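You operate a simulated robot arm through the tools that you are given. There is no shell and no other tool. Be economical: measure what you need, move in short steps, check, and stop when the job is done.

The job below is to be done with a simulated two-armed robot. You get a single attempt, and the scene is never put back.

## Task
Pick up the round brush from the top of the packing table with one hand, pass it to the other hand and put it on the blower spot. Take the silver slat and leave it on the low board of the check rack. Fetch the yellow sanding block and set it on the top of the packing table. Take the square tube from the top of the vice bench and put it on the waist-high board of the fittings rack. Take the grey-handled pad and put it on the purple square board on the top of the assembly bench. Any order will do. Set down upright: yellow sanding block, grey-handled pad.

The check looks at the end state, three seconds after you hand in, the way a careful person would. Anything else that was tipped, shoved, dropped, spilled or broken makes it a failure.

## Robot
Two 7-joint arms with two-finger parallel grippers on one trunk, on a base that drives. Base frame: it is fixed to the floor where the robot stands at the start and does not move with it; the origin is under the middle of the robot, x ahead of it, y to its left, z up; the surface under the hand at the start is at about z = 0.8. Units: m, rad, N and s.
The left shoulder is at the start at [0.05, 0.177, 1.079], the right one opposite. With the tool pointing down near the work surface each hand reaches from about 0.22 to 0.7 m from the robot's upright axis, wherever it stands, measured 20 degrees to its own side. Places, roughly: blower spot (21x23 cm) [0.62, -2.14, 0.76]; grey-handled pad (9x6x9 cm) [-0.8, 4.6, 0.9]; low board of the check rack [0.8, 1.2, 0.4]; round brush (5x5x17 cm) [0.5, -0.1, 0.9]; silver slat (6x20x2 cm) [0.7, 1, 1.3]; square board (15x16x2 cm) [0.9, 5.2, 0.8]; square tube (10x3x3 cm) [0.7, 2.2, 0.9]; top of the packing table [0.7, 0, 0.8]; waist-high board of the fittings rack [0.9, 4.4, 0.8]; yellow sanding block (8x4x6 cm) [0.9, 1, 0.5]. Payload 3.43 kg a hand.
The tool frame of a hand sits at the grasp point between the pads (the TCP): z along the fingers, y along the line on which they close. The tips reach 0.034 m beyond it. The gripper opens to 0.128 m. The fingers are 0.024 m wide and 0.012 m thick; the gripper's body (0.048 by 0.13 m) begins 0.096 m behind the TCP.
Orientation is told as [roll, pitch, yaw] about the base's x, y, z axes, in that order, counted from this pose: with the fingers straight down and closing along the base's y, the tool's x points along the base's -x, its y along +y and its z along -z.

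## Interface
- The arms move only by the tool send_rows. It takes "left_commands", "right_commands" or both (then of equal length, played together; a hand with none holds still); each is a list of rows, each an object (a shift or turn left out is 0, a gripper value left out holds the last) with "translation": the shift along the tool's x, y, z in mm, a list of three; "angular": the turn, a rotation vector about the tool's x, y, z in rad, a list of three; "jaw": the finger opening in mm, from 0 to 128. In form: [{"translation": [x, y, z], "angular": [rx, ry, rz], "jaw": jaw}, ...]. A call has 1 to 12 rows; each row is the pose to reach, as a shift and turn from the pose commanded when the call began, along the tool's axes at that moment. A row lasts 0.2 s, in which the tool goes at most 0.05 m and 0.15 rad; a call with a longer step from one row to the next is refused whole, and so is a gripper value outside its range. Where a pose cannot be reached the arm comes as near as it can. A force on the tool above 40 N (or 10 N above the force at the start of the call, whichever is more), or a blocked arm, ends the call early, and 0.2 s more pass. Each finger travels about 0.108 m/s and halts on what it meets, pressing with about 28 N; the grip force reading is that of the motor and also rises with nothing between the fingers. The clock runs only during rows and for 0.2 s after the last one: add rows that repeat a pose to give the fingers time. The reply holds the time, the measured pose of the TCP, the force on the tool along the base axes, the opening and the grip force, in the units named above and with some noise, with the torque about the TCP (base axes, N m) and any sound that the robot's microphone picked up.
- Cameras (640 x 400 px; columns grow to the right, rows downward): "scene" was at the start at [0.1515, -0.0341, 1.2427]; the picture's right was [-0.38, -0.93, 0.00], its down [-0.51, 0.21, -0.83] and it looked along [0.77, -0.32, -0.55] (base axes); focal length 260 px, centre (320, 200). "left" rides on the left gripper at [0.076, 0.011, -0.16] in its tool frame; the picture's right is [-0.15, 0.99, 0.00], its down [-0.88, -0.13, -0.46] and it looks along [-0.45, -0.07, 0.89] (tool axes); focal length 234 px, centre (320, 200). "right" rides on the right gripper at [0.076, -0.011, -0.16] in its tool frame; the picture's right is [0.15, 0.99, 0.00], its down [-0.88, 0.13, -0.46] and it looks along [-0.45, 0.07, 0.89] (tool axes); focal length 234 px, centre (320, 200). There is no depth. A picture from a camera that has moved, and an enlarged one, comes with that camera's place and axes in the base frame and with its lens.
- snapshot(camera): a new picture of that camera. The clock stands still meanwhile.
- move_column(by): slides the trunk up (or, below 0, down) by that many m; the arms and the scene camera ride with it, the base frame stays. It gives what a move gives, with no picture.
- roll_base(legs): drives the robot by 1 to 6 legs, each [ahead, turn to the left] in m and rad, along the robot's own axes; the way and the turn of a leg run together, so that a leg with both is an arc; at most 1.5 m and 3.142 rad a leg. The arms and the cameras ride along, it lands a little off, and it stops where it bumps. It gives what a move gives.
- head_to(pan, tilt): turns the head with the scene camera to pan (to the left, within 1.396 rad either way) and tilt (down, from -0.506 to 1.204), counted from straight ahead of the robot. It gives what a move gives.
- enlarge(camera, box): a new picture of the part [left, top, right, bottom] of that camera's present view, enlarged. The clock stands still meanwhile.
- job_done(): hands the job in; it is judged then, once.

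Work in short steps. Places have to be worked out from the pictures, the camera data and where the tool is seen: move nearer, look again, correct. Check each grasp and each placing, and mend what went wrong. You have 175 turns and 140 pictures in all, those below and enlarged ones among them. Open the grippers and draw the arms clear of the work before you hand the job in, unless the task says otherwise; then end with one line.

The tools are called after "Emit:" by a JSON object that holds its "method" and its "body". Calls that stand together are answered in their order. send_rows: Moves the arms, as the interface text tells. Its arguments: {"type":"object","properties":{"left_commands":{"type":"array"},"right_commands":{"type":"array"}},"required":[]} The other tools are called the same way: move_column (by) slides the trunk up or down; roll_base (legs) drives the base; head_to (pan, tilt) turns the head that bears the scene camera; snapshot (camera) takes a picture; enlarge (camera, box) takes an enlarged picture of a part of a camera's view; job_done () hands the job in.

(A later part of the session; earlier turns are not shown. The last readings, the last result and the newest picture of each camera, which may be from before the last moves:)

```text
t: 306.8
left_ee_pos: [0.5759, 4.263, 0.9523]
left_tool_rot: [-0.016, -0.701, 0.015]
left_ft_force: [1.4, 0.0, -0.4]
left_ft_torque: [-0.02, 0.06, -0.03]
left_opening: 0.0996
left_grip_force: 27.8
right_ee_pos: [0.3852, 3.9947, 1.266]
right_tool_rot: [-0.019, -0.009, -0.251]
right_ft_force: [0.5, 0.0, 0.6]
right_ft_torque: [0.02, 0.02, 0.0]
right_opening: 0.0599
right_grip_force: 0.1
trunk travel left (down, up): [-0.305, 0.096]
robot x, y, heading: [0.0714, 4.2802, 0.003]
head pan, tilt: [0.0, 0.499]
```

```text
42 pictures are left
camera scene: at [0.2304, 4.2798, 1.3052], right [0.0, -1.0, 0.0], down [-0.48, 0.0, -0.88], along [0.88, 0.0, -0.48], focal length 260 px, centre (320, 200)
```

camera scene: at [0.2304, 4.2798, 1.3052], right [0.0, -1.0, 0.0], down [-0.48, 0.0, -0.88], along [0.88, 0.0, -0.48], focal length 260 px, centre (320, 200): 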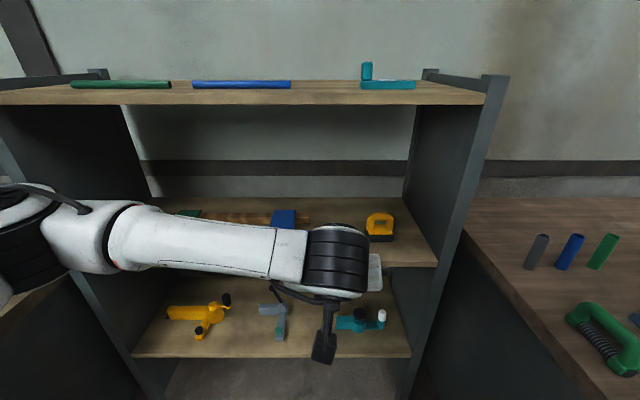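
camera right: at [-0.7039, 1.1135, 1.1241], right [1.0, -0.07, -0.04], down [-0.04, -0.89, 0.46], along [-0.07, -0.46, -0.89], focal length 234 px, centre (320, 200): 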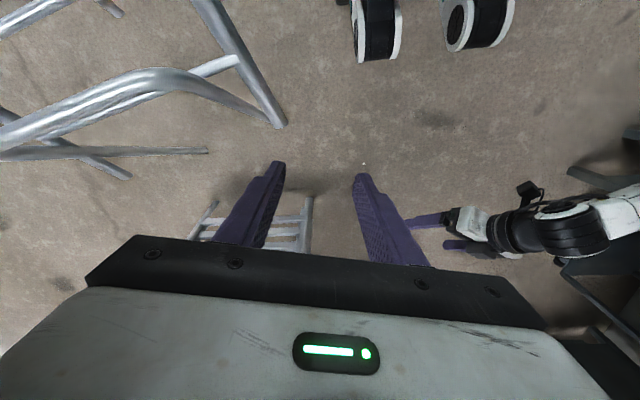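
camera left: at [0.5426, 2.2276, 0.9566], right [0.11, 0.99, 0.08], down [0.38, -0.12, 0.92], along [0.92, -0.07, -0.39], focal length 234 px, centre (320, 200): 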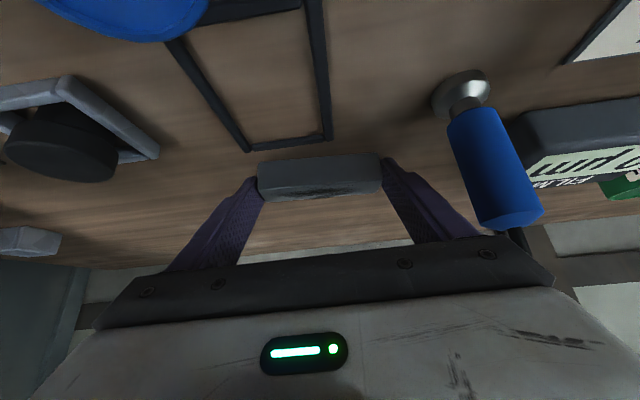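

Clear. I move the hand in over the front strip to TCP (0.742, 4.24, 0.92).

Emit:
{"method": "send_rows", "body": {"left_commands": [{"translation": [-27, -6, 32]}, {"translation": [-54, -12, 65]}, {"translation": [-81, -18, 98]}, {"translation": [-108, -25, 130]}, {"translation": [-108, -25, 130]}]}}

Emit:
{"method": "snapshot", "body": {"camera": "left"}}

Emit:
{"method": "snapshot", "body": {"camera": "scene"}}

```text
t: 308.0
left_ee_pos: [0.7424, 4.2398, 0.923]
left_tool_rot: [-0.015, -0.704, 0.013]
left_ft_force: [0.0, 0.5, -0.5]
left_ft_torque: [0.03, -0.02, -0.02]
left_opening: 0.1
left_grip_force: 27.7
right_ee_pos: [0.3849, 3.9961, 1.2673]
right_tool_rot: [-0.017, -0.007, -0.252]
right_ft_force: [-0.5, -0.1, -0.3]
right_ft_torque: [0.04, 0.01, 0.01]
right_opening: 0.0598
right_grip_force: 0.0
trunk travel left (down, up): [-0.305, 0.096]
robot x, y, heading: [0.0696, 4.2757, -0.003]
head pan, tilt: [0.0, 0.499]
```

```text
41 pictures are left
camera left: at [0.5808, 4.2524, 0.9943], right [0.11, 0.99, 0.08], down [0.38, -0.12, 0.92], along [0.92, -0.07, -0.39], focal length 234 px, centre (320, 200)
```

left: 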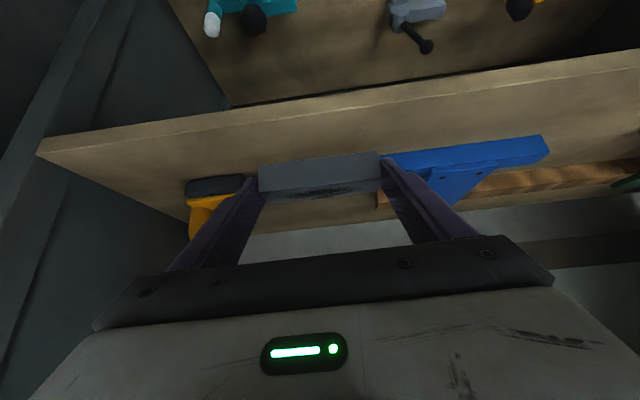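

```text
40 pictures are left
camera scene: at [0.2297, 4.28, 1.3053], right [0.0, -1.0, 0.0], down [-0.48, 0.0, -0.88], along [0.88, 0.0, -0.48], focal length 260 px, centre (320, 200)
```

scene: 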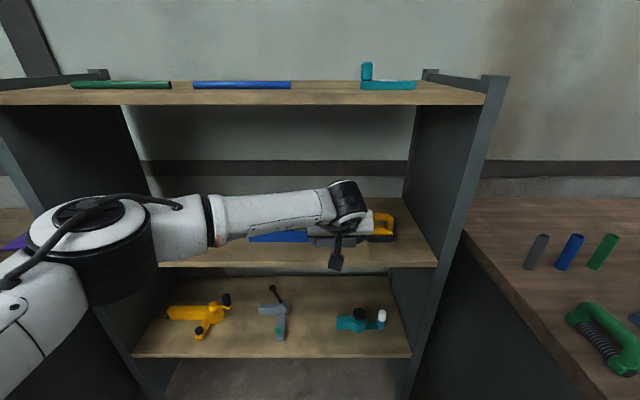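

I need the board's front edge precisely; I enlarge the hand view.

Emit:
{"method": "enlarge", "body": {"camera": "left", "box": [160, 60, 480, 260]}}

Emit:
{"method": "enlarge", "body": {"camera": "scene", "box": [220, 170, 460, 310]}}

```text
2.00 times, centred on (320, 160) of left
camera zoom: at [0.5808, 4.2524, 0.9943], right [0.11, 0.99, 0.08], down [0.38, -0.12, 0.92], along [0.92, -0.07, -0.39], focal length 468 px, centre (320, 280)
```

zoom: 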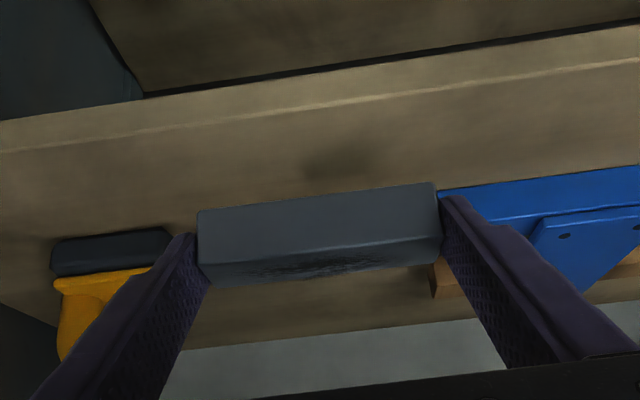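

```text
2.67 times, centred on (340, 240) of scene
camera zoom: at [0.2297, 4.28, 1.3053], right [0.0, -1.0, 0.0], down [-0.48, 0.0, -0.88], along [0.88, 0.0, -0.48], focal length 692 px, centre (267, 93)
```

zoom: 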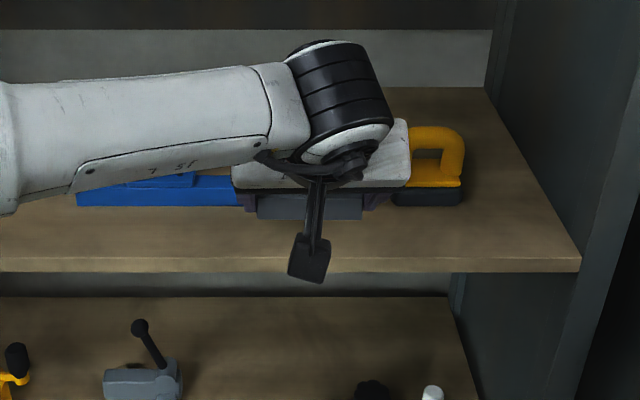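

Front edge ≈ 0.733. I move 28 mm further in and lower toward the board.

Emit:
{"method": "send_rows", "body": {"left_commands": [{"translation": [-21, -5, 18]}, {"translation": [-15, -5, 25]}, {"translation": [-9, -5, 33]}, {"translation": [-3, -5, 40]}, {"translation": [-3, -5, 40]}]}}

Emit:
{"method": "enlarge", "body": {"camera": "left", "box": [160, 60, 480, 260]}}

```text
t: 309.2
left_ee_pos: [0.7696, 4.2331, 0.8944]
left_tool_rot: [-0.015, -0.703, 0.014]
left_ft_force: [0.0, -0.5, 0.1]
left_ft_torque: [0.02, -0.01, 0.01]
left_opening: 0.0996
left_grip_force: 27.8
right_ee_pos: [0.3852, 3.9947, 1.2664]
right_tool_rot: [-0.02, -0.009, -0.249]
right_ft_force: [0.3, 1.0, -0.4]
right_ft_torque: [-0.01, 0.02, 0.02]
right_opening: 0.06
right_grip_force: 0.0
trunk travel left (down, up): [-0.305, 0.096]
robot x, y, heading: [0.0696, 4.2818, -0.0]
head pan, tilt: [0.0, 0.499]
```

```text
2.00 times, centred on (320, 160) of left
camera zoom: at [0.6066, 4.2453, 0.9663], right [0.11, 0.99, 0.08], down [0.38, -0.12, 0.92], along [0.92, -0.07, -0.39], focal length 468 px, centre (320, 280)
```

zoom: 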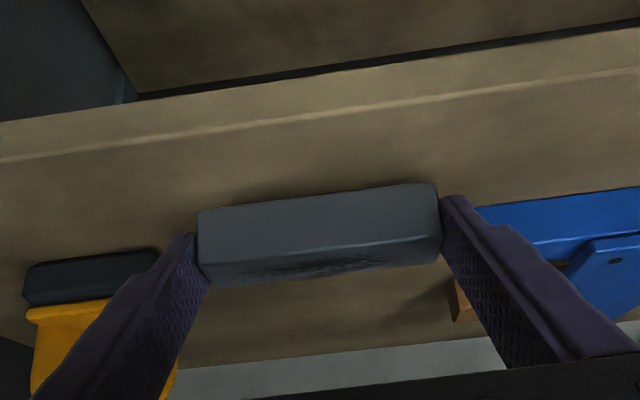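

Good margins all round. I lower gently to contact.

Emit:
{"method": "send_rows", "body": {"left_commands": [{"translation": [2, 0, 2]}, {"translation": [4, 0, 4]}, {"translation": [5, 0, 6]}, {"translation": [5, 0, 6]}]}}

Emit:
{"method": "send_rows", "body": {"left_commands": [{"translation": [1, 0, 2]}, {"translation": [3, 0, 3]}, {"translation": [3, 0, 3]}]}}

```text
t: 310.2
left_ee_pos: [0.7706, 4.2326, 0.8871]
left_tool_rot: [-0.015, -0.703, 0.015]
left_ft_force: [-0.5, 0.6, -1.6]
left_ft_torque: [0.0, -0.01, 0.02]
left_opening: 0.0996
left_grip_force: 27.9
right_ee_pos: [0.3857, 3.9957, 1.2676]
right_tool_rot: [-0.017, -0.008, -0.252]
right_ft_force: [-0.5, -0.3, 0.6]
right_ft_torque: [-0.02, -0.01, -0.04]
right_opening: 0.0599
right_grip_force: 0.0
trunk travel left (down, up): [-0.305, 0.096]
robot x, y, heading: [0.0662, 4.2806, 0.002]
head pan, tilt: [0.0, 0.499]
```

```text
t: 311.0
left_ee_pos: [0.7703, 4.2321, 0.886]
left_tool_rot: [-0.015, -0.707, 0.012]
left_ft_force: [4.1, -0.1, 9.2]
left_ft_torque: [0.46, -0.34, -0.21]
left_opening: 0.0995
left_grip_force: 27.9
right_ee_pos: [0.3855, 3.9956, 1.2669]
right_tool_rot: [-0.016, -0.011, -0.251]
right_ft_force: [-0.2, 0.2, -0.1]
right_ft_torque: [-0.02, 0.0, 0.01]
right_opening: 0.0598
right_grip_force: 0.1
trunk travel left (down, up): [-0.305, 0.096]
robot x, y, heading: [0.0701, 4.2803, 0.0]
head pan, tilt: [0.0, 0.499]
```

Contact at 9 N. I open slightly and withdraw along the tool axis.

Emit:
{"method": "send_rows", "body": {"left_commands": [{"translation": [-1, 0, -1], "jaw": 104}, {"translation": [-1, 0, -1], "jaw": 110}, {"translation": [-1, 0, -1]}, {"translation": [-1, 0, -20]}, {"translation": [-5, 0, -60]}, {"translation": [-10, 0, -100]}, {"translation": [-15, 0, -145]}, {"translation": [-15, 0, -145]}]}}

Emit:
{"method": "snapshot", "body": {"camera": "left"}}

```text
t: 312.8
left_ee_pos: [0.6873, 4.2326, 1.0029]
left_tool_rot: [-0.016, -0.702, 0.015]
left_ft_force: [0.1, 0.4, 0.0]
left_ft_torque: [0.0, 0.02, -0.02]
left_opening: 0.11
left_grip_force: 0.1
right_ee_pos: [0.3859, 3.9959, 1.2666]
right_tool_rot: [-0.02, -0.008, -0.251]
right_ft_force: [0.4, -0.3, 0.9]
right_ft_torque: [-0.01, -0.02, 0.03]
right_opening: 0.0598
right_grip_force: 0.0
trunk travel left (down, up): [-0.305, 0.096]
robot x, y, heading: [0.0694, 4.2814, 0.004]
head pan, tilt: [0.0, 0.499]
```

```text
36 pictures are left
camera left: at [0.525, 4.2446, 1.0747], right [0.11, 0.99, 0.08], down [0.38, -0.12, 0.92], along [0.92, -0.07, -0.39], focal length 234 px, centre (320, 200)
```

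left: 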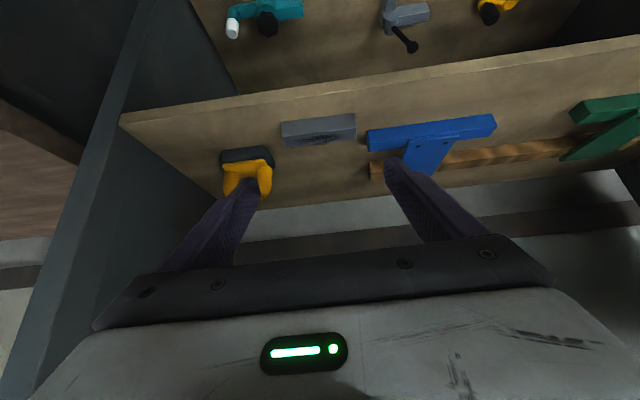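

Tube rests on the board, nothing else touched. I back off, tuck the left arm tool-down, and turn toward the table behind with the grey-handled pad.

Emit:
{"method": "roll_base", "body": {"legs": [[-0.2, 0]]}}

Emit:
{"method": "send_rows", "body": {"left_commands": [{"translation": [15, 30, -25], "angular": [0, 0.07, 0]}, {"translation": [30, 60, -50], "angular": [0, 0.15, 0]}, {"translation": [46, 90, -74], "angular": [0, 0.23, 0]}, {"translation": [62, 120, -99], "angular": [0, 0.31, 0]}, {"translation": [77, 150, -124], "angular": [0, 0.39, 0]}, {"translation": [93, 180, -148], "angular": [0, 0.47, 0]}, {"translation": [108, 210, -173], "angular": [0, 0.55, 0]}, {"translation": [124, 240, -198], "angular": [0, 0.63, 0]}, {"translation": [139, 270, -222], "angular": [0, 0.702, 0]}, {"translation": [139, 270, -222], "angular": [0, 0.702, 0]}]}}

Emit:
{"method": "roll_base", "body": {"legs": [[0, 1.571], [0.2, 0]]}}

Emit:
{"method": "head_to", "body": {"pan": 1.1, "tilt": 0.5}}

Emit:
{"method": "snapshot", "body": {"camera": "scene"}}

```text
t: 314.4
left_ee_pos: [0.4887, 4.2307, 1.0023]
left_tool_rot: [-0.016, -0.704, 0.01]
left_ft_force: [-1.0, -0.2, -0.1]
left_ft_torque: [0.0, -0.03, -0.01]
left_opening: 0.1098
left_grip_force: 0.1
right_ee_pos: [0.1843, 3.9953, 1.2671]
right_tool_rot: [-0.018, -0.009, -0.253]
right_ft_force: [0.0, -0.3, -0.3]
right_ft_torque: [0.02, -0.03, -0.02]
right_opening: 0.0599
right_grip_force: 0.0
trunk travel left (down, up): [-0.305, 0.096]
robot x, y, heading: [-0.1286, 4.2833, -0.002]
head pan, tilt: [0.0, 0.499]
```

```text
t: 316.6
left_ee_pos: [0.238, 4.5007, 1.081]
left_tool_rot: [-0.012, 0.002, 0.0]
left_ft_force: [0.1, 0.0, -0.8]
left_ft_torque: [0.0, 0.02, 0.01]
left_opening: 0.11
left_grip_force: 0.0
right_ee_pos: [0.1845, 3.994, 1.267]
right_tool_rot: [-0.017, -0.008, -0.254]
right_ft_force: [0.3, 0.4, -0.2]
right_ft_torque: [0.0, 0.03, 0.02]
right_opening: 0.06
right_grip_force: 0.0
trunk travel left (down, up): [-0.305, 0.096]
robot x, y, heading: [-0.1293, 4.2836, -0.003]
head pan, tilt: [0.0, 0.499]
```

```text
t: 322.0
left_ee_pos: [-0.3521, 4.8471, 1.081]
left_tool_rot: [-0.012, -0.001, 1.571]
left_ft_force: [0.8, -0.4, 0.2]
left_ft_torque: [-0.04, 0.02, -0.01]
left_opening: 0.1102
left_grip_force: 0.0
right_ee_pos: [0.1546, 4.7953, 1.2671]
right_tool_rot: [-0.019, -0.006, 1.318]
right_ft_force: [0.7, 0.4, 0.3]
right_ft_torque: [-0.01, 0.0, -0.02]
right_opening: 0.0602
right_grip_force: 0.1
trunk travel left (down, up): [-0.305, 0.096]
robot x, y, heading: [-0.1294, 4.4777, 1.575]
head pan, tilt: [0.0, 0.499]
```

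```text
t: 323.4
left_ee_pos: [-0.3522, 4.8472, 1.0808]
left_tool_rot: [-0.012, -0.001, 1.572]
left_ft_force: [0.3, -0.5, 0.7]
left_ft_torque: [0.0, -0.02, 0.0]
left_opening: 0.1097
left_grip_force: 0.1
right_ee_pos: [0.1557, 4.7949, 1.2665]
right_tool_rot: [-0.019, -0.007, 1.318]
right_ft_force: [-0.1, 0.4, 0.2]
right_ft_torque: [-0.03, -0.02, 0.02]
right_opening: 0.0601
right_grip_force: 0.0
trunk travel left (down, up): [-0.305, 0.096]
robot x, y, heading: [-0.13, 4.4812, 1.571]
head pan, tilt: [1.1, 0.499]
```

```text
35 pictures are left
camera scene: at [-0.2115, 4.5903, 1.3053], right [0.46, 0.89, 0.0], down [0.43, -0.22, -0.88], along [-0.78, 0.4, -0.48], focal length 260 px, centre (320, 200)
```

scene: 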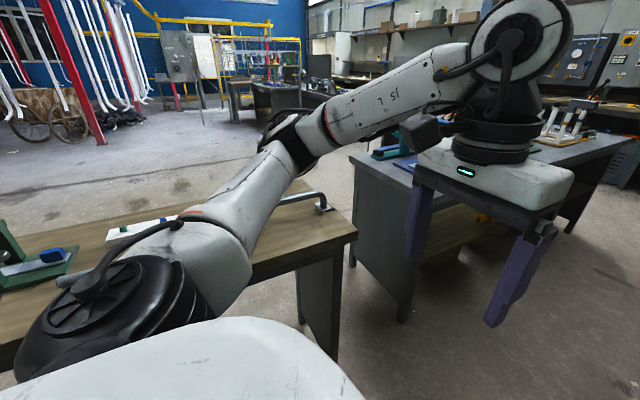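

I turn on to face the left-hand table.

Emit:
{"method": "roll_base", "body": {"legs": [[0, 1.571]]}}

Emit:
{"method": "head_to", "body": {"pan": 0.0, "tilt": 0.7}}

Emit:
{"method": "snapshot", "body": {"camera": "scene"}}

```text
t: 327.6
left_ee_pos: [-0.4973, 4.2569, 1.0802]
left_tool_rot: [-0.012, -0.001, -3.141]
left_ft_force: [-0.1, -0.2, 0.9]
left_ft_torque: [0.0, -0.04, 0.04]
left_opening: 0.1097
left_grip_force: 0.0
right_ee_pos: [-0.4455, 4.7647, 1.2659]
right_tool_rot: [-0.018, -0.008, 2.887]
right_ft_force: [-0.1, -0.8, -0.4]
right_ft_torque: [-0.03, 0.01, 0.03]
right_opening: 0.06
right_grip_force: 0.1
trunk travel left (down, up): [-0.305, 0.096]
robot x, y, heading: [-0.13, 4.4794, 3.138]
head pan, tilt: [1.1, 0.499]
```

```text
t: 328.9
left_ee_pos: [-0.4982, 4.2573, 1.0804]
left_tool_rot: [-0.012, -0.002, -3.142]
left_ft_force: [-0.3, 0.0, 0.1]
left_ft_torque: [0.04, -0.01, 0.03]
left_opening: 0.1099
left_grip_force: 0.2
right_ee_pos: [-0.4448, 4.7652, 1.2663]
right_tool_rot: [-0.018, -0.008, 2.886]
right_ft_force: [0.6, 0.0, 0.4]
right_ft_torque: [-0.02, -0.03, 0.01]
right_opening: 0.06
right_grip_force: 0.2
trunk travel left (down, up): [-0.305, 0.096]
robot x, y, heading: [-0.1268, 4.4779, 3.141]
head pan, tilt: [0.0, 0.7]
```

```text
34 pictures are left
camera scene: at [-0.2854, 4.4792, 1.2876], right [0.0, 1.0, 0.0], down [0.64, 0.0, -0.77], along [-0.77, 0.0, -0.64], focal length 260 px, centre (320, 200)
```

scene: 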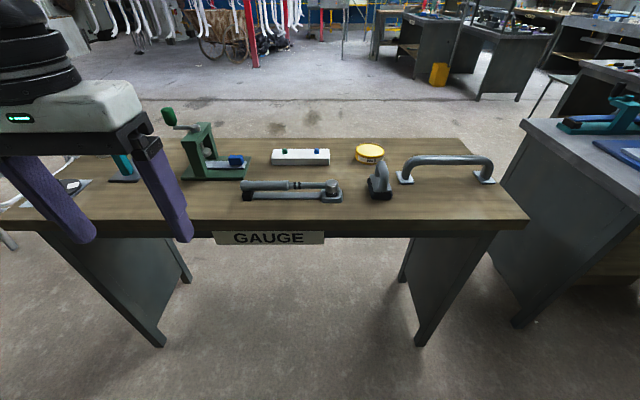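

Emit:
{"method": "enlarge", "body": {"camera": "scene", "box": [320, 130, 520, 230]}}

```text
3.20 times, centred on (420, 180) of scene
camera zoom: at [-0.2854, 4.4792, 1.2876], right [0.0, 1.0, 0.0], down [0.64, 0.0, -0.77], along [-0.77, 0.0, -0.64], focal length 830 px, centre (0, 264)
```

zoom: 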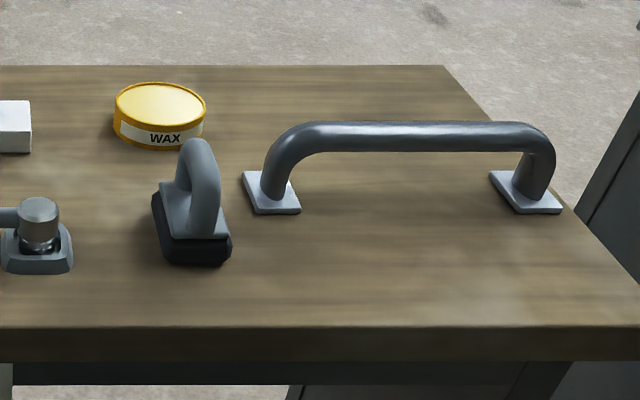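

The pad stands at about (-0.855, 4.645), its handle ridge along x. It suits the right hand. I drive 0.2 m nearer and bring the right hand above it.

Emit:
{"method": "roll_base", "body": {"legs": [[0.2, 0]]}}

Emit:
{"method": "send_rows", "body": {"right_commands": [{"translation": [-29, 28, 0], "angular": [0, 0, -0.04]}, {"translation": [-58, 56, 10], "angular": [0, 0, -0.08]}, {"translation": [-87, 84, 35], "angular": [0, 0, -0.12]}, {"translation": [-116, 112, 60], "angular": [0, 0, -0.17]}, {"translation": [-140, 130, 95], "angular": [0, 0, -0.21]}, {"translation": [-155, 145, 130], "angular": [0, 0, -0.25], "jaw": 80}, {"translation": [-165, 160, 150], "angular": [0, 0, -0.25]}, {"translation": [-165, 160, 150], "angular": [0, 0, -0.25]}], "left_commands": [{"translation": [10, 0, -15]}, {"translation": [20, 0, -30]}, {"translation": [30, 0, -45]}, {"translation": [40, 0, -60]}, {"translation": [40, 0, -60]}, {"translation": [40, 0, -60]}, {"translation": [40, 0, -60]}, {"translation": [40, 0, -60]}]}}

Emit:
{"method": "snapshot", "body": {"camera": "right"}}

Emit:
{"method": "snapshot", "body": {"camera": "scene"}}

```text
t: 330.5
left_ee_pos: [-0.696, 4.2581, 1.0804]
left_tool_rot: [-0.013, 0.001, 3.141]
left_ft_force: [-0.5, -0.4, 0.5]
left_ft_torque: [-0.01, -0.02, -0.02]
left_opening: 0.1101
left_grip_force: 0.0
right_ee_pos: [-0.6424, 4.7658, 1.2663]
right_tool_rot: [-0.017, -0.008, 2.888]
right_ft_force: [-0.5, -0.7, -0.6]
right_ft_torque: [0.02, -0.04, 0.01]
right_opening: 0.0602
right_grip_force: 0.0
trunk travel left (down, up): [-0.305, 0.096]
robot x, y, heading: [-0.3284, 4.4797, 3.139]
head pan, tilt: [0.0, 0.7]
```

```text
t: 332.3
left_ee_pos: [-0.6546, 4.2574, 1.14]
left_tool_rot: [-0.013, -0.003, 3.14]
left_ft_force: [0.2, -0.2, 0.2]
left_ft_torque: [0.0, -0.02, 0.0]
left_opening: 0.1102
left_grip_force: 0.0
right_ee_pos: [-0.844, 4.6562, 1.1155]
right_tool_rot: [-0.018, -0.006, 3.137]
right_ft_force: [-0.3, 0.3, -0.2]
right_ft_torque: [-0.01, -0.01, 0.02]
right_opening: 0.08
right_grip_force: 0.0
trunk travel left (down, up): [-0.305, 0.096]
robot x, y, heading: [-0.3309, 4.4809, 3.136]
head pan, tilt: [0.0, 0.7]
```

```text
32 pictures are left
camera right: at [-0.7669, 4.6632, 1.2749], right [0.14, -0.99, -0.02], down [-0.88, -0.13, 0.46], along [-0.46, -0.05, -0.89], focal length 234 px, centre (320, 200)
```

right: 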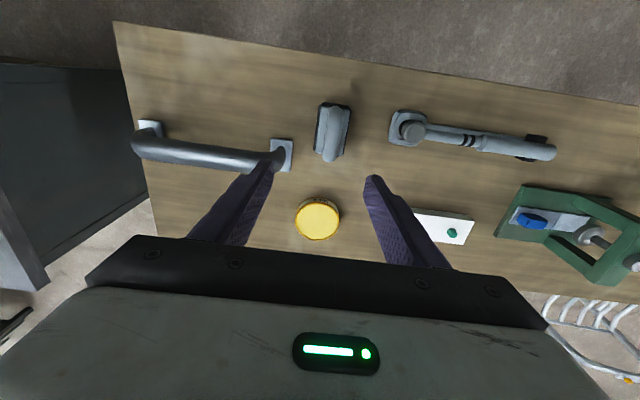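

```text
31 pictures are left
camera scene: at [-0.4826, 4.4802, 1.2876], right [0.0, 1.0, 0.0], down [0.64, 0.0, -0.77], along [-0.77, 0.0, -0.64], focal length 260 px, centre (320, 200)
```

scene: 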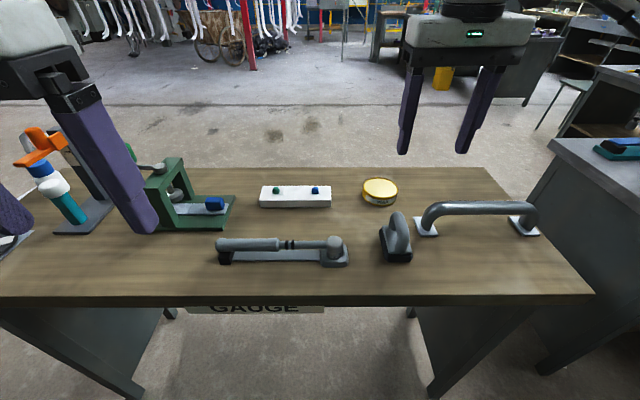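

Pad centre ≈ (-0.845, 4.643), base on z≈0.865, handle top ≈ 0.955. I shift 13 mm and descend halfway, then check.

Emit:
{"method": "send_rows", "body": {"right_commands": [{"translation": [0, 13, 0], "jaw": 66}, {"translation": [0, 13, 40]}, {"translation": [0, 13, 80]}, {"translation": [0, 13, 110]}, {"translation": [0, 13, 110]}]}}

Emit:
{"method": "snapshot", "body": {"camera": "right"}}

Emit:
{"method": "enlarge", "body": {"camera": "scene", "box": [320, 130, 500, 280]}}

```text
t: 333.5
left_ee_pos: [-0.6549, 4.2579, 1.1408]
left_tool_rot: [-0.012, -0.001, 3.14]
left_ft_force: [-0.6, 0.5, 0.2]
left_ft_torque: [-0.03, 0.01, 0.01]
left_opening: 0.1099
left_grip_force: 0.1
right_ee_pos: [-0.8429, 4.644, 1.0053]
right_tool_rot: [-0.019, -0.004, 3.137]
right_ft_force: [0.2, 0.2, 0.0]
right_ft_torque: [0.0, 0.0, 0.02]
right_opening: 0.0661
right_grip_force: 0.0
trunk travel left (down, up): [-0.305, 0.096]
robot x, y, heading: [-0.3239, 4.4796, 3.139]
head pan, tilt: [0.0, 0.7]
```

```text
30 pictures are left
camera right: at [-0.7658, 4.6516, 1.1644], right [0.14, -0.99, -0.02], down [-0.88, -0.13, 0.46], along [-0.46, -0.05, -0.89], focal length 234 px, centre (320, 200)
```

right: 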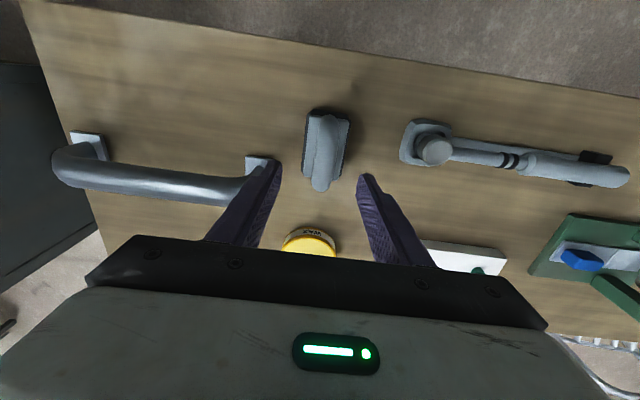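

```text
2.67 times, centred on (410, 205) of scene
camera zoom: at [-0.4827, 4.48, 1.2876], right [0.0, 1.0, 0.0], down [0.64, 0.0, -0.77], along [-0.77, 0.0, -0.64], focal length 692 px, centre (80, 187)
```

zoom: 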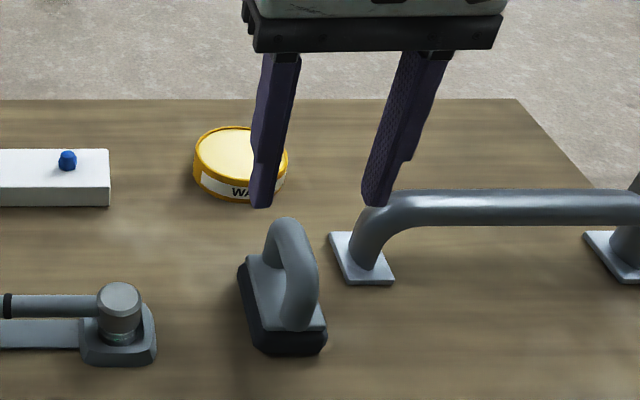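

Handle is centred between the fingers. I descend 70 mm to TCP z≈0.935 and close.

Emit:
{"method": "send_rows", "body": {"right_commands": [{"translation": [2, 2, 25]}, {"translation": [2, 2, 50]}, {"translation": [2, 2, 68]}, {"translation": [2, 2, 68]}, {"translation": [2, 2, 68], "jaw": 0}, {"translation": [2, 2, 68]}, {"translation": [2, 2, 68]}, {"translation": [2, 2, 68]}]}}

Emit:
{"method": "snapshot", "body": {"camera": "right"}}

```text
t: 335.3
left_ee_pos: [-0.6552, 4.2563, 1.1402]
left_tool_rot: [-0.013, -0.001, 3.141]
left_ft_force: [-0.1, 0.4, -1.1]
left_ft_torque: [-0.01, 0.02, -0.03]
left_opening: 0.1102
left_grip_force: 0.0
right_ee_pos: [-0.8421, 4.6451, 0.9369]
right_tool_rot: [-0.019, -0.004, 3.136]
right_ft_force: [-0.1, 0.3, 0.2]
right_ft_torque: [0.02, 0.0, 0.0]
right_opening: 0.0219
right_grip_force: 27.8
trunk travel left (down, up): [-0.305, 0.096]
robot x, y, heading: [-0.33, 4.4769, 3.14]
head pan, tilt: [0.0, 0.7]
```

```text
28 pictures are left
camera right: at [-0.765, 4.6517, 1.0971], right [0.14, -0.99, -0.02], down [-0.88, -0.13, 0.46], along [-0.45, -0.05, -0.89], focal length 234 px, centre (320, 200)
```

right: 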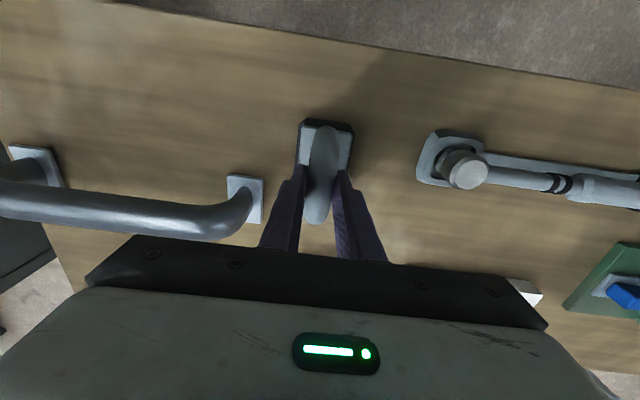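

Gripped the handle (22 mm). I lift 15 cm and retract, then check.

Emit:
{"method": "send_rows", "body": {"right_commands": [{"translation": [0, 0, -30]}, {"translation": [0, 0, -70]}, {"translation": [0, 0, -110]}, {"translation": [0, 0, -150]}, {"translation": [40, 0, -165]}, {"translation": [80, -15, -165]}, {"translation": [120, -30, -165]}, {"translation": [120, -30, -165]}]}}

Emit:
{"method": "snapshot", "body": {"camera": "scene"}}

```text
t: 337.1
left_ee_pos: [-0.6564, 4.2564, 1.1397]
left_tool_rot: [-0.011, 0.0, 3.139]
left_ft_force: [0.1, -0.5, 0.0]
left_ft_torque: [0.01, 0.05, -0.01]
left_opening: 0.11
left_grip_force: 0.1
right_ee_pos: [-0.7218, 4.6691, 1.1042]
right_tool_rot: [-0.018, -0.004, 3.136]
right_ft_force: [-0.5, -0.6, -1.6]
right_ft_torque: [0.0, 0.03, 0.0]
right_opening: 0.0216
right_grip_force: 28.0
trunk travel left (down, up): [-0.305, 0.096]
robot x, y, heading: [-0.3268, 4.4801, 3.137]
head pan, tilt: [0.0, 0.7]
```

```text
27 pictures are left
camera scene: at [-0.4831, 4.4799, 1.2875], right [0.0, 1.0, 0.0], down [0.64, 0.0, -0.76], along [-0.76, 0.0, -0.64], focal length 260 px, centre (320, 200)
```

scene: 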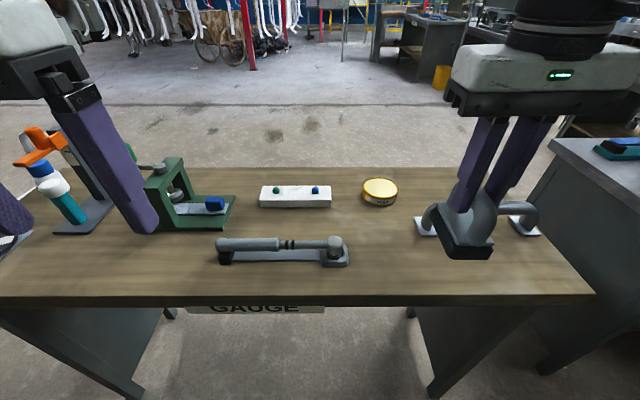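

Pad held. I back away, turn right, drive along and face the assembly bench.

Emit:
{"method": "roll_base", "body": {"legs": [[-0.22, 0], [0, -1.571], [0.85, 0], [0, -1.571]]}}

Emit:
{"method": "snapshot", "body": {"camera": "scene"}}

```text
t: 350.6
left_ee_pos: [0.2497, 5.5255, 1.1404]
left_tool_rot: [-0.014, -0.001, -0.043]
left_ft_force: [0.0, 0.1, -0.5]
left_ft_torque: [-0.01, -0.05, 0.01]
left_opening: 0.1101
left_grip_force: 0.1
right_ee_pos: [0.2989, 5.1114, 1.1038]
right_tool_rot: [-0.018, -0.003, -0.048]
right_ft_force: [-0.2, -0.3, -0.4]
right_ft_torque: [0.0, 0.02, 0.02]
right_opening: 0.0221
right_grip_force: 27.9
trunk travel left (down, up): [-0.305, 0.096]
robot x, y, heading: [-0.086, 5.3141, -0.05]
head pan, tilt: [0.0, 0.7]
```

```text
26 pictures are left
camera scene: at [0.0672, 5.3088, 1.2876], right [-0.04, -1.0, 0.0], down [-0.64, 0.03, -0.76], along [0.76, -0.03, -0.64], focal length 260 px, centre (320, 200)
```

scene: 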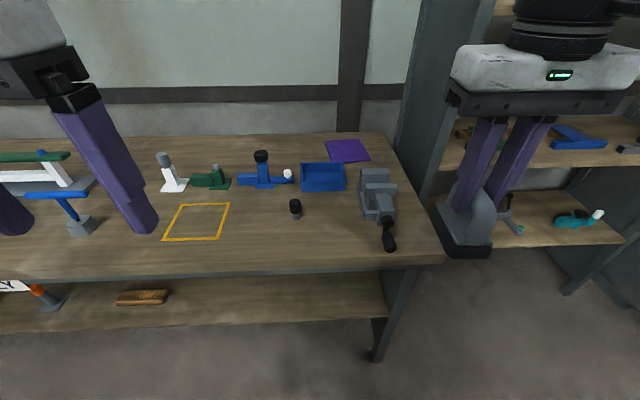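

The purple board lies at the back of the bench (≈(0.88, 5.18)), too far for a straight-down hand. Plan: set the pad down at the bench front, regrasp it with a forward-tilted hand, then reach over. I align heading and go closer.

Emit:
{"method": "roll_base", "body": {"legs": [[0, 0.11], [0.1, 0]]}}

Emit:
{"method": "snapshot", "body": {"camera": "scene"}}

```text
t: 352.2
left_ee_pos: [0.3238, 5.5692, 1.1395]
left_tool_rot: [-0.013, 0.001, 0.072]
left_ft_force: [0.5, 0.1, -0.4]
left_ft_torque: [-0.01, 0.02, -0.01]
left_opening: 0.1102
left_grip_force: 0.1
right_ee_pos: [0.4196, 5.1635, 1.1039]
right_tool_rot: [-0.019, -0.004, 0.068]
right_ft_force: [0.9, -0.3, -0.4]
right_ft_torque: [-0.02, 0.02, 0.0]
right_opening: 0.0221
right_grip_force: 27.5
trunk travel left (down, up): [-0.305, 0.096]
robot x, y, heading: [0.0119, 5.3218, 0.072]
head pan, tilt: [0.0, 0.7]
```

```text
25 pictures are left
camera scene: at [0.1662, 5.3335, 1.2874], right [0.07, -1.0, 0.0], down [-0.64, -0.05, -0.76], along [0.76, 0.05, -0.65], focal length 260 px, centre (320, 200)
```

scene: 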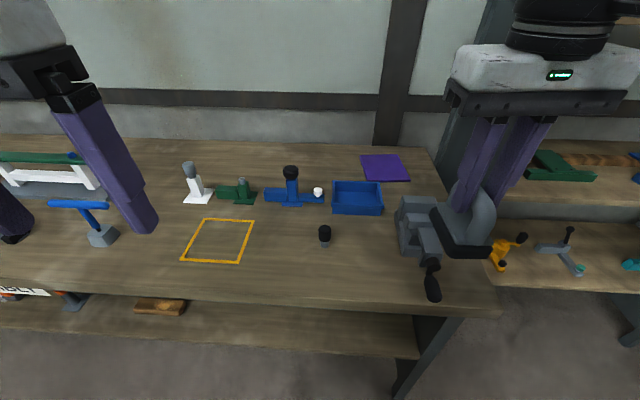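

I place the pad temporarily at the free spot (≈(0.53, 5.26)) between knob and vice: move over and lower to just above the bench.

Emit:
{"method": "send_rows", "body": {"right_commands": [{"translation": [-29, 22, 0]}, {"translation": [-58, 45, 0]}, {"translation": [-87, 67, 0]}, {"translation": [-116, 89, 0]}, {"translation": [-116, 89, 45]}, {"translation": [-116, 89, 90]}, {"translation": [-116, 89, 135]}, {"translation": [-116, 89, 170]}, {"translation": [-116, 89, 170]}]}}

Emit:
{"method": "snapshot", "body": {"camera": "scene"}}

```text
t: 354.2
left_ee_pos: [0.3222, 5.57, 1.1393]
left_tool_rot: [-0.013, -0.002, 0.071]
left_ft_force: [0.1, -0.2, -0.9]
left_ft_torque: [-0.01, 0.01, -0.01]
left_opening: 0.1098
left_grip_force: 0.1
right_ee_pos: [0.5278, 5.2556, 0.9293]
right_tool_rot: [-0.02, -0.003, 0.068]
right_ft_force: [0.3, -0.5, -1.6]
right_ft_torque: [-0.04, -0.02, -0.02]
right_opening: 0.0219
right_grip_force: 27.9
trunk travel left (down, up): [-0.305, 0.096]
robot x, y, heading: [0.0112, 5.3254, 0.072]
head pan, tilt: [0.0, 0.7]
```

```text
24 pictures are left
camera scene: at [0.1652, 5.3335, 1.2876], right [0.07, -1.0, 0.0], down [-0.64, -0.05, -0.76], along [0.76, 0.05, -0.64], focal length 260 px, centre (320, 200)
```

scene: 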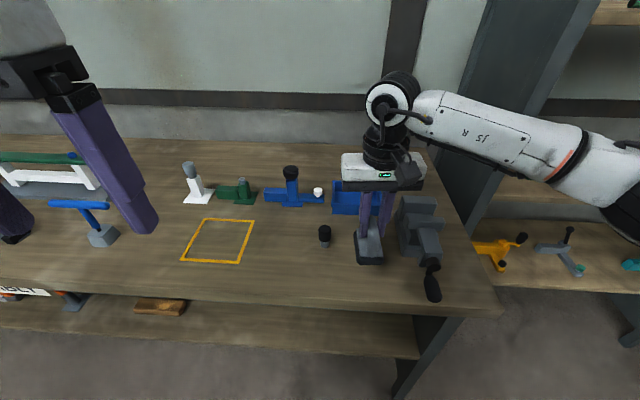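

Free around it. I lower slowly toward the bench.

Emit:
{"method": "send_rows", "body": {"right_commands": [{"translation": [0, 0, 3]}, {"translation": [0, 0, 6]}, {"translation": [0, 0, 9]}, {"translation": [0, 0, 12]}, {"translation": [0, 0, 15]}, {"translation": [0, 0, 18]}, {"translation": [0, 0, 21]}, {"translation": [0, 0, 21]}]}}

```text
t: 356.1
left_ee_pos: [0.3229, 5.5692, 1.1398]
left_tool_rot: [-0.012, 0.0, 0.073]
left_ft_force: [-0.4, 0.6, -0.5]
left_ft_torque: [0.03, 0.03, 0.02]
left_opening: 0.1104
left_grip_force: 0.0
right_ee_pos: [0.528, 5.2569, 0.9115]
right_tool_rot: [-0.019, -0.005, 0.068]
right_ft_force: [0.0, 0.0, -1.2]
right_ft_torque: [0.0, 0.0, 0.01]
right_opening: 0.022
right_grip_force: 28.2
trunk travel left (down, up): [-0.305, 0.096]
robot x, y, heading: [0.0063, 5.3219, 0.069]
head pan, tilt: [0.0, 0.7]
```

No contact yet; continue.

Emit:
{"method": "send_rows", "body": {"right_commands": [{"translation": [0, 0, 3]}, {"translation": [0, 0, 6]}, {"translation": [0, 0, 9]}, {"translation": [0, 0, 12]}, {"translation": [0, 0, 15]}, {"translation": [0, 0, 18]}, {"translation": [0, 0, 18]}]}}

```text
t: 357.6
left_ee_pos: [0.3221, 5.5696, 1.1405]
left_tool_rot: [-0.013, -0.002, 0.072]
left_ft_force: [-0.8, 0.0, 0.2]
left_ft_torque: [0.0, -0.04, -0.02]
left_opening: 0.1099
left_grip_force: 0.0
right_ee_pos: [0.5301, 5.2548, 0.8946]
right_tool_rot: [-0.017, -0.003, 0.067]
right_ft_force: [-0.3, 0.6, -1.0]
right_ft_torque: [0.0, 0.01, 0.01]
right_opening: 0.0219
right_grip_force: 28.1
trunk travel left (down, up): [-0.305, 0.096]
robot x, y, heading: [0.011, 5.3225, 0.069]
head pan, tilt: [0.0, 0.7]
```

Emit:
{"method": "send_rows", "body": {"right_commands": [{"translation": [0, 0, 3]}, {"translation": [0, 0, 6]}, {"translation": [0, 0, 9]}, {"translation": [0, 0, 12]}, {"translation": [0, 0, 15]}, {"translation": [0, 0, 18]}, {"translation": [0, 0, 18]}]}}

Emit:
{"method": "enlarge", "body": {"camera": "scene", "box": [290, 120, 490, 310]}}

```text
t: 359.2
left_ee_pos: [0.3202, 5.57, 1.1397]
left_tool_rot: [-0.013, -0.003, 0.071]
left_ft_force: [0.9, -0.4, 0.5]
left_ft_torque: [0.0, -0.02, 0.0]
left_opening: 0.11
left_grip_force: 0.0
right_ee_pos: [0.5296, 5.2552, 0.8769]
right_tool_rot: [-0.02, -0.009, 0.068]
right_ft_force: [3.3, 0.8, 19.1]
right_ft_torque: [0.01, -0.11, 0.04]
right_opening: 0.0221
right_grip_force: 28.0
trunk travel left (down, up): [-0.305, 0.096]
robot x, y, heading: [0.0114, 5.3255, 0.071]
head pan, tilt: [0.0, 0.7]
```

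```text
2.11 times, centred on (390, 215) of scene
camera zoom: at [0.1639, 5.3338, 1.2879], right [0.07, -1.0, 0.0], down [-0.64, -0.05, -0.77], along [0.76, 0.05, -0.64], focal length 546 px, centre (173, 168)
```

zoom: 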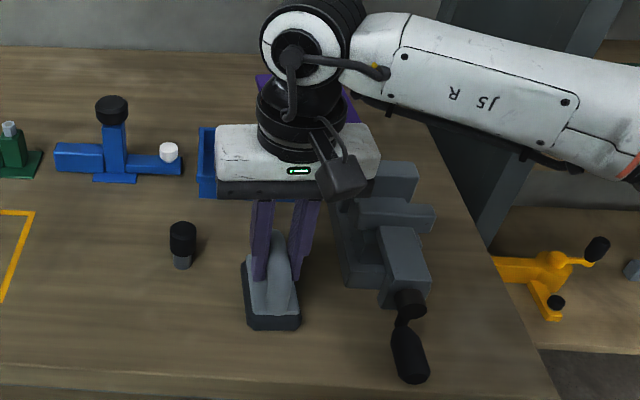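

Contact (bench z≈0.805). I release, rise clear and back the base 0.2 m for the tilted regrasp.

Emit:
{"method": "send_rows", "body": {"right_commands": [{"translation": [0, 0, -1], "jaw": 66}, {"translation": [0, 0, -1]}, {"translation": [0, 0, -1]}, {"translation": [0, 0, -35]}, {"translation": [0, 0, -75]}, {"translation": [0, 0, -115]}, {"translation": [0, 0, -115]}]}}

Emit:
{"method": "roll_base", "body": {"legs": [[-0.2, 0]]}}

Emit:
{"method": "snapshot", "body": {"camera": "scene"}}

```text
t: 360.9
left_ee_pos: [0.3219, 5.5695, 1.1403]
left_tool_rot: [-0.012, 0.0, 0.072]
left_ft_force: [0.2, -0.4, -0.2]
left_ft_torque: [0.01, 0.02, -0.01]
left_opening: 0.11
left_grip_force: 0.0
right_ee_pos: [0.5298, 5.2574, 0.9911]
right_tool_rot: [-0.018, -0.004, 0.07]
right_ft_force: [-0.1, -0.1, -0.8]
right_ft_torque: [-0.01, -0.02, -0.01]
right_opening: 0.066
right_grip_force: 0.1
trunk travel left (down, up): [-0.305, 0.096]
robot x, y, heading: [0.0123, 5.3222, 0.07]
head pan, tilt: [0.0, 0.7]
```

```text
t: 362.5
left_ee_pos: [0.1199, 5.5556, 1.1402]
left_tool_rot: [-0.012, -0.002, 0.075]
left_ft_force: [-1.0, -0.5, -0.9]
left_ft_torque: [0.02, -0.04, 0.0]
left_opening: 0.1101
left_grip_force: 0.1
right_ee_pos: [0.327, 5.2433, 0.9913]
right_tool_rot: [-0.019, -0.004, 0.067]
right_ft_force: [0.3, -0.6, 0.6]
right_ft_torque: [0.0, -0.03, 0.0]
right_opening: 0.0658
right_grip_force: 0.0
trunk travel left (down, up): [-0.305, 0.096]
robot x, y, heading: [-0.1883, 5.31, 0.074]
head pan, tilt: [0.0, 0.7]
```

```text
22 pictures are left
camera scene: at [-0.0371, 5.3194, 1.2877], right [0.07, -1.0, 0.0], down [-0.64, -0.05, -0.77], along [0.76, 0.05, -0.64], focal length 260 px, centre (320, 200)
```

scene: 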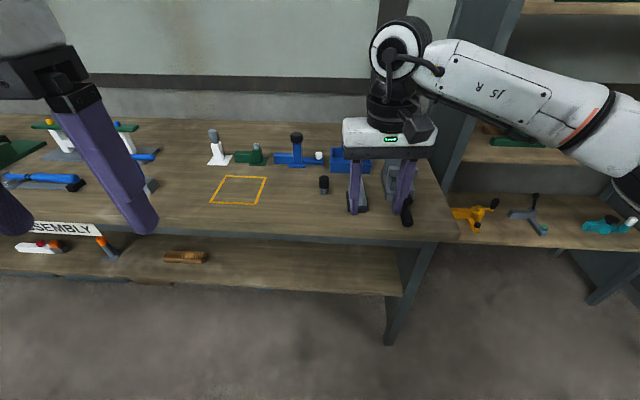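

Now I tilt the right hand 1.1 rad forward to the pre-grasp behind the pad.

Emit:
{"method": "send_rows", "body": {"right_commands": [{"translation": [-10, 0, 0], "angular": [0, -0.14, 0]}, {"translation": [-20, 0, 0], "angular": [0, -0.28, 0]}, {"translation": [-35, 0, 5], "angular": [0, -0.42, 0]}, {"translation": [-50, 0, 15], "angular": [0, -0.56, 0]}, {"translation": [-65, 0, 30], "angular": [0, -0.7, 0]}, {"translation": [-80, 0, 45], "angular": [0, -0.84, 0]}, {"translation": [-95, -1, 58], "angular": [0, -0.98, 0]}, {"translation": [-109, -1, 71], "angular": [0, -1.1, 0]}, {"translation": [-109, -1, 71], "angular": [0, -1.1, 0]}]}}

Emit:
{"method": "snapshot", "body": {"camera": "right"}}

```text
t: 364.5
left_ee_pos: [0.1198, 5.5561, 1.1399]
left_tool_rot: [-0.013, -0.002, 0.072]
left_ft_force: [-0.1, 0.1, -0.7]
left_ft_torque: [0.0, -0.01, 0.01]
left_opening: 0.1101
left_grip_force: 0.1
right_ee_pos: [0.4351, 5.2493, 0.9206]
right_tool_rot: [-0.04, -1.105, 0.106]
right_ft_force: [0.9, 0.3, -0.8]
right_ft_torque: [0.03, 0.03, 0.01]
right_opening: 0.0661
right_grip_force: 0.1
trunk travel left (down, up): [-0.305, 0.096]
robot x, y, heading: [-0.1922, 5.309, 0.072]
head pan, tilt: [0.0, 0.7]
```

```text
21 pictures are left
camera right: at [0.2608, 5.2256, 0.925], right [-0.13, 0.98, -0.15], down [-0.02, 0.15, 0.99], along [0.99, 0.14, 0.0], focal length 234 px, centre (320, 200)
```

right: 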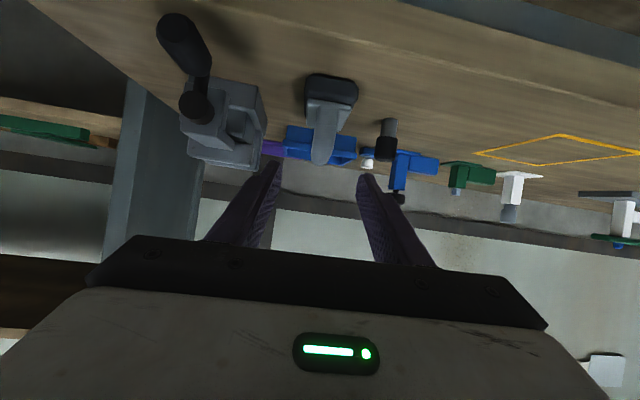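

The handle is in line with the fingers. I advance 105 mm along the tool and look before closing.

Emit:
{"method": "send_rows", "body": {"right_commands": [{"translation": [3, -1, 30]}, {"translation": [6, -2, 60]}, {"translation": [6, -2, 85]}, {"translation": [6, -2, 104]}, {"translation": [6, -2, 104]}]}}

Emit:
{"method": "snapshot", "body": {"camera": "right"}}

```text
t: 365.7
left_ee_pos: [0.1195, 5.5557, 1.1395]
left_tool_rot: [-0.012, -0.001, 0.071]
left_ft_force: [0.1, 0.2, 0.2]
left_ft_torque: [0.01, 0.05, 0.0]
left_opening: 0.1101
left_grip_force: 0.2
right_ee_pos: [0.5269, 5.2534, 0.8689]
right_tool_rot: [-0.045, -1.102, 0.108]
right_ft_force: [-0.2, 1.2, -0.2]
right_ft_torque: [0.01, -0.03, 0.02]
right_opening: 0.066
right_grip_force: 0.0
trunk travel left (down, up): [-0.305, 0.096]
robot x, y, heading: [-0.1882, 5.3106, 0.076]
head pan, tilt: [0.0, 0.7]
```

```text
20 pictures are left
camera right: at [0.3522, 5.2293, 0.8732], right [-0.13, 0.98, -0.15], down [-0.02, 0.15, 0.99], along [0.99, 0.14, 0.0], focal length 234 px, centre (320, 200)
```

right: 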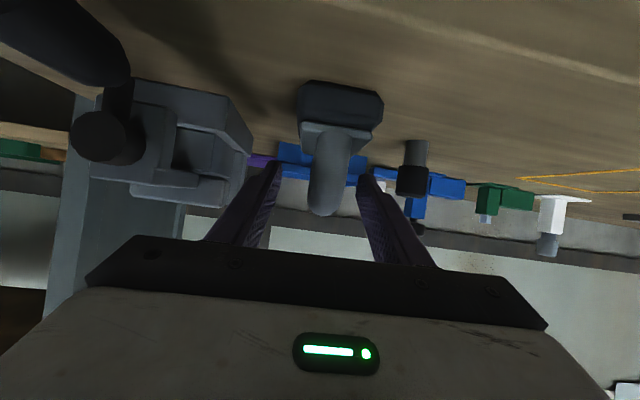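

Handle sits between the fingers. I close.

Emit:
{"method": "send_rows", "body": {"right_commands": [{"jaw": 45}, {"jaw": 30}, {"jaw": 0}, {"jaw": 0}, {"jaw": 0}]}}

Emit:
{"method": "send_rows", "body": {"right_commands": [{"translation": [-18, 0, -9]}, {"translation": [-40, 0, -20]}, {"translation": [-70, 0, -35]}, {"translation": [-105, 0, -53]}, {"translation": [-140, 0, -71]}, {"translation": [-140, 0, -71]}]}}

Emit:
{"method": "snapshot", "body": {"camera": "scene"}}

```text
t: 366.9
left_ee_pos: [0.1205, 5.5553, 1.1407]
left_tool_rot: [-0.012, -0.002, 0.073]
left_ft_force: [-0.3, -0.1, 0.4]
left_ft_torque: [-0.01, 0.0, 0.02]
left_opening: 0.1101
left_grip_force: 0.0
right_ee_pos: [0.5269, 5.2521, 0.8684]
right_tool_rot: [-0.043, -1.105, 0.109]
right_ft_force: [0.1, 0.5, 0.5]
right_ft_torque: [0.03, -0.06, -0.03]
right_opening: 0.0223
right_grip_force: 27.6
trunk travel left (down, up): [-0.305, 0.096]
robot x, y, heading: [-0.1909, 5.3085, 0.078]
head pan, tilt: [0.0, 0.7]
```

```text
t: 368.3
left_ee_pos: [0.1197, 5.5554, 1.1396]
left_tool_rot: [-0.012, -0.003, 0.072]
left_ft_force: [-0.6, -0.4, -0.4]
left_ft_torque: [0.03, -0.02, 0.02]
left_opening: 0.1102
left_grip_force: 0.2
right_ee_pos: [0.5279, 5.255, 1.0276]
right_tool_rot: [-0.045, -1.104, 0.109]
right_ft_force: [0.6, -0.1, -1.3]
right_ft_torque: [0.02, 0.05, 0.0]
right_opening: 0.0221
right_grip_force: 28.0
trunk travel left (down, up): [-0.305, 0.096]
robot x, y, heading: [-0.186, 5.3098, 0.07]
head pan, tilt: [0.0, 0.7]
```

```text
19 pictures are left
camera scene: at [-0.0362, 5.3194, 1.2875], right [0.07, -1.0, 0.0], down [-0.64, -0.05, -0.76], along [0.76, 0.05, -0.64], focal length 260 px, centre (320, 200)
```

scene: 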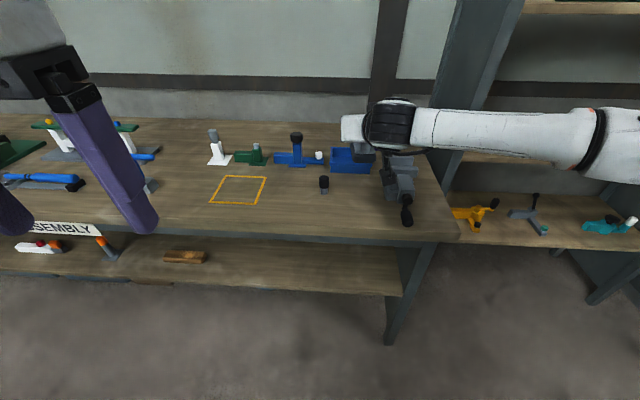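

Pad held by the tilted hand. I turn slightly right and drive forward 0.21 m with the pad high (bottom ≈0.965, above vice).

Emit:
{"method": "roll_base", "body": {"legs": [[0, -0.1], [0.21, 0]]}}

Emit:
{"method": "send_rows", "body": {"right_commands": [{"translation": [-12, 4, 23], "angular": [0.029, 0, 0.015]}, {"translation": [-24, 8, 46], "angular": [0.058, 0, 0.03]}, {"translation": [-36, 10, 70], "angular": [0.087, 0, 0.045]}, {"translation": [-48, 12, 93], "angular": [0.116, 0, 0.058]}, {"translation": [-58, 12, 114], "angular": [0.116, 0, 0.058]}, {"translation": [-58, 12, 114], "angular": [0.116, 0, 0.058]}]}}

Emit:
{"method": "snapshot", "body": {"camera": "scene"}}

```text
t: 370.4
left_ee_pos: [0.3542, 5.5168, 1.1396]
left_tool_rot: [-0.013, 0.0, -0.028]
left_ft_force: [-0.3, -0.2, 0.1]
left_ft_torque: [0.0, 0.01, -0.03]
left_opening: 0.1102
left_grip_force: 0.1
right_ee_pos: [0.7277, 5.176, 1.0265]
right_tool_rot: [-0.043, -1.103, 0.007]
right_ft_force: [0.9, -0.1, -1.4]
right_ft_torque: [0.0, 0.01, 0.0]
right_opening: 0.0225
right_grip_force: 27.6
trunk travel left (down, up): [-0.305, 0.096]
robot x, y, heading: [0.0202, 5.3021, -0.031]
head pan, tilt: [0.0, 0.7]
```

```text
t: 371.8
left_ee_pos: [0.3518, 5.5165, 1.1404]
left_tool_rot: [-0.013, -0.002, -0.028]
left_ft_force: [-0.3, 0.5, 0.1]
left_ft_torque: [-0.02, 0.01, 0.01]
left_opening: 0.11
left_grip_force: 0.2
right_ee_pos: [0.8553, 5.1836, 1.0244]
right_tool_rot: [-0.044, -1.107, -0.12]
right_ft_force: [-0.3, -0.5, -1.1]
right_ft_torque: [0.02, 0.02, -0.01]
right_opening: 0.0225
right_grip_force: 27.7
trunk travel left (down, up): [-0.305, 0.096]
robot x, y, heading: [0.0146, 5.3021, -0.033]
head pan, tilt: [0.0, 0.7]
```

```text
18 pictures are left
camera scene: at [0.1725, 5.297, 1.2876], right [-0.03, -1.0, 0.0], down [-0.64, 0.02, -0.76], along [0.76, -0.02, -0.64], focal length 260 px, centre (320, 200)
```

scene: 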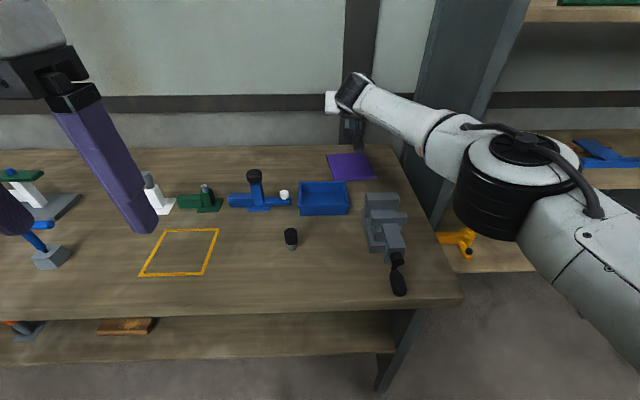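

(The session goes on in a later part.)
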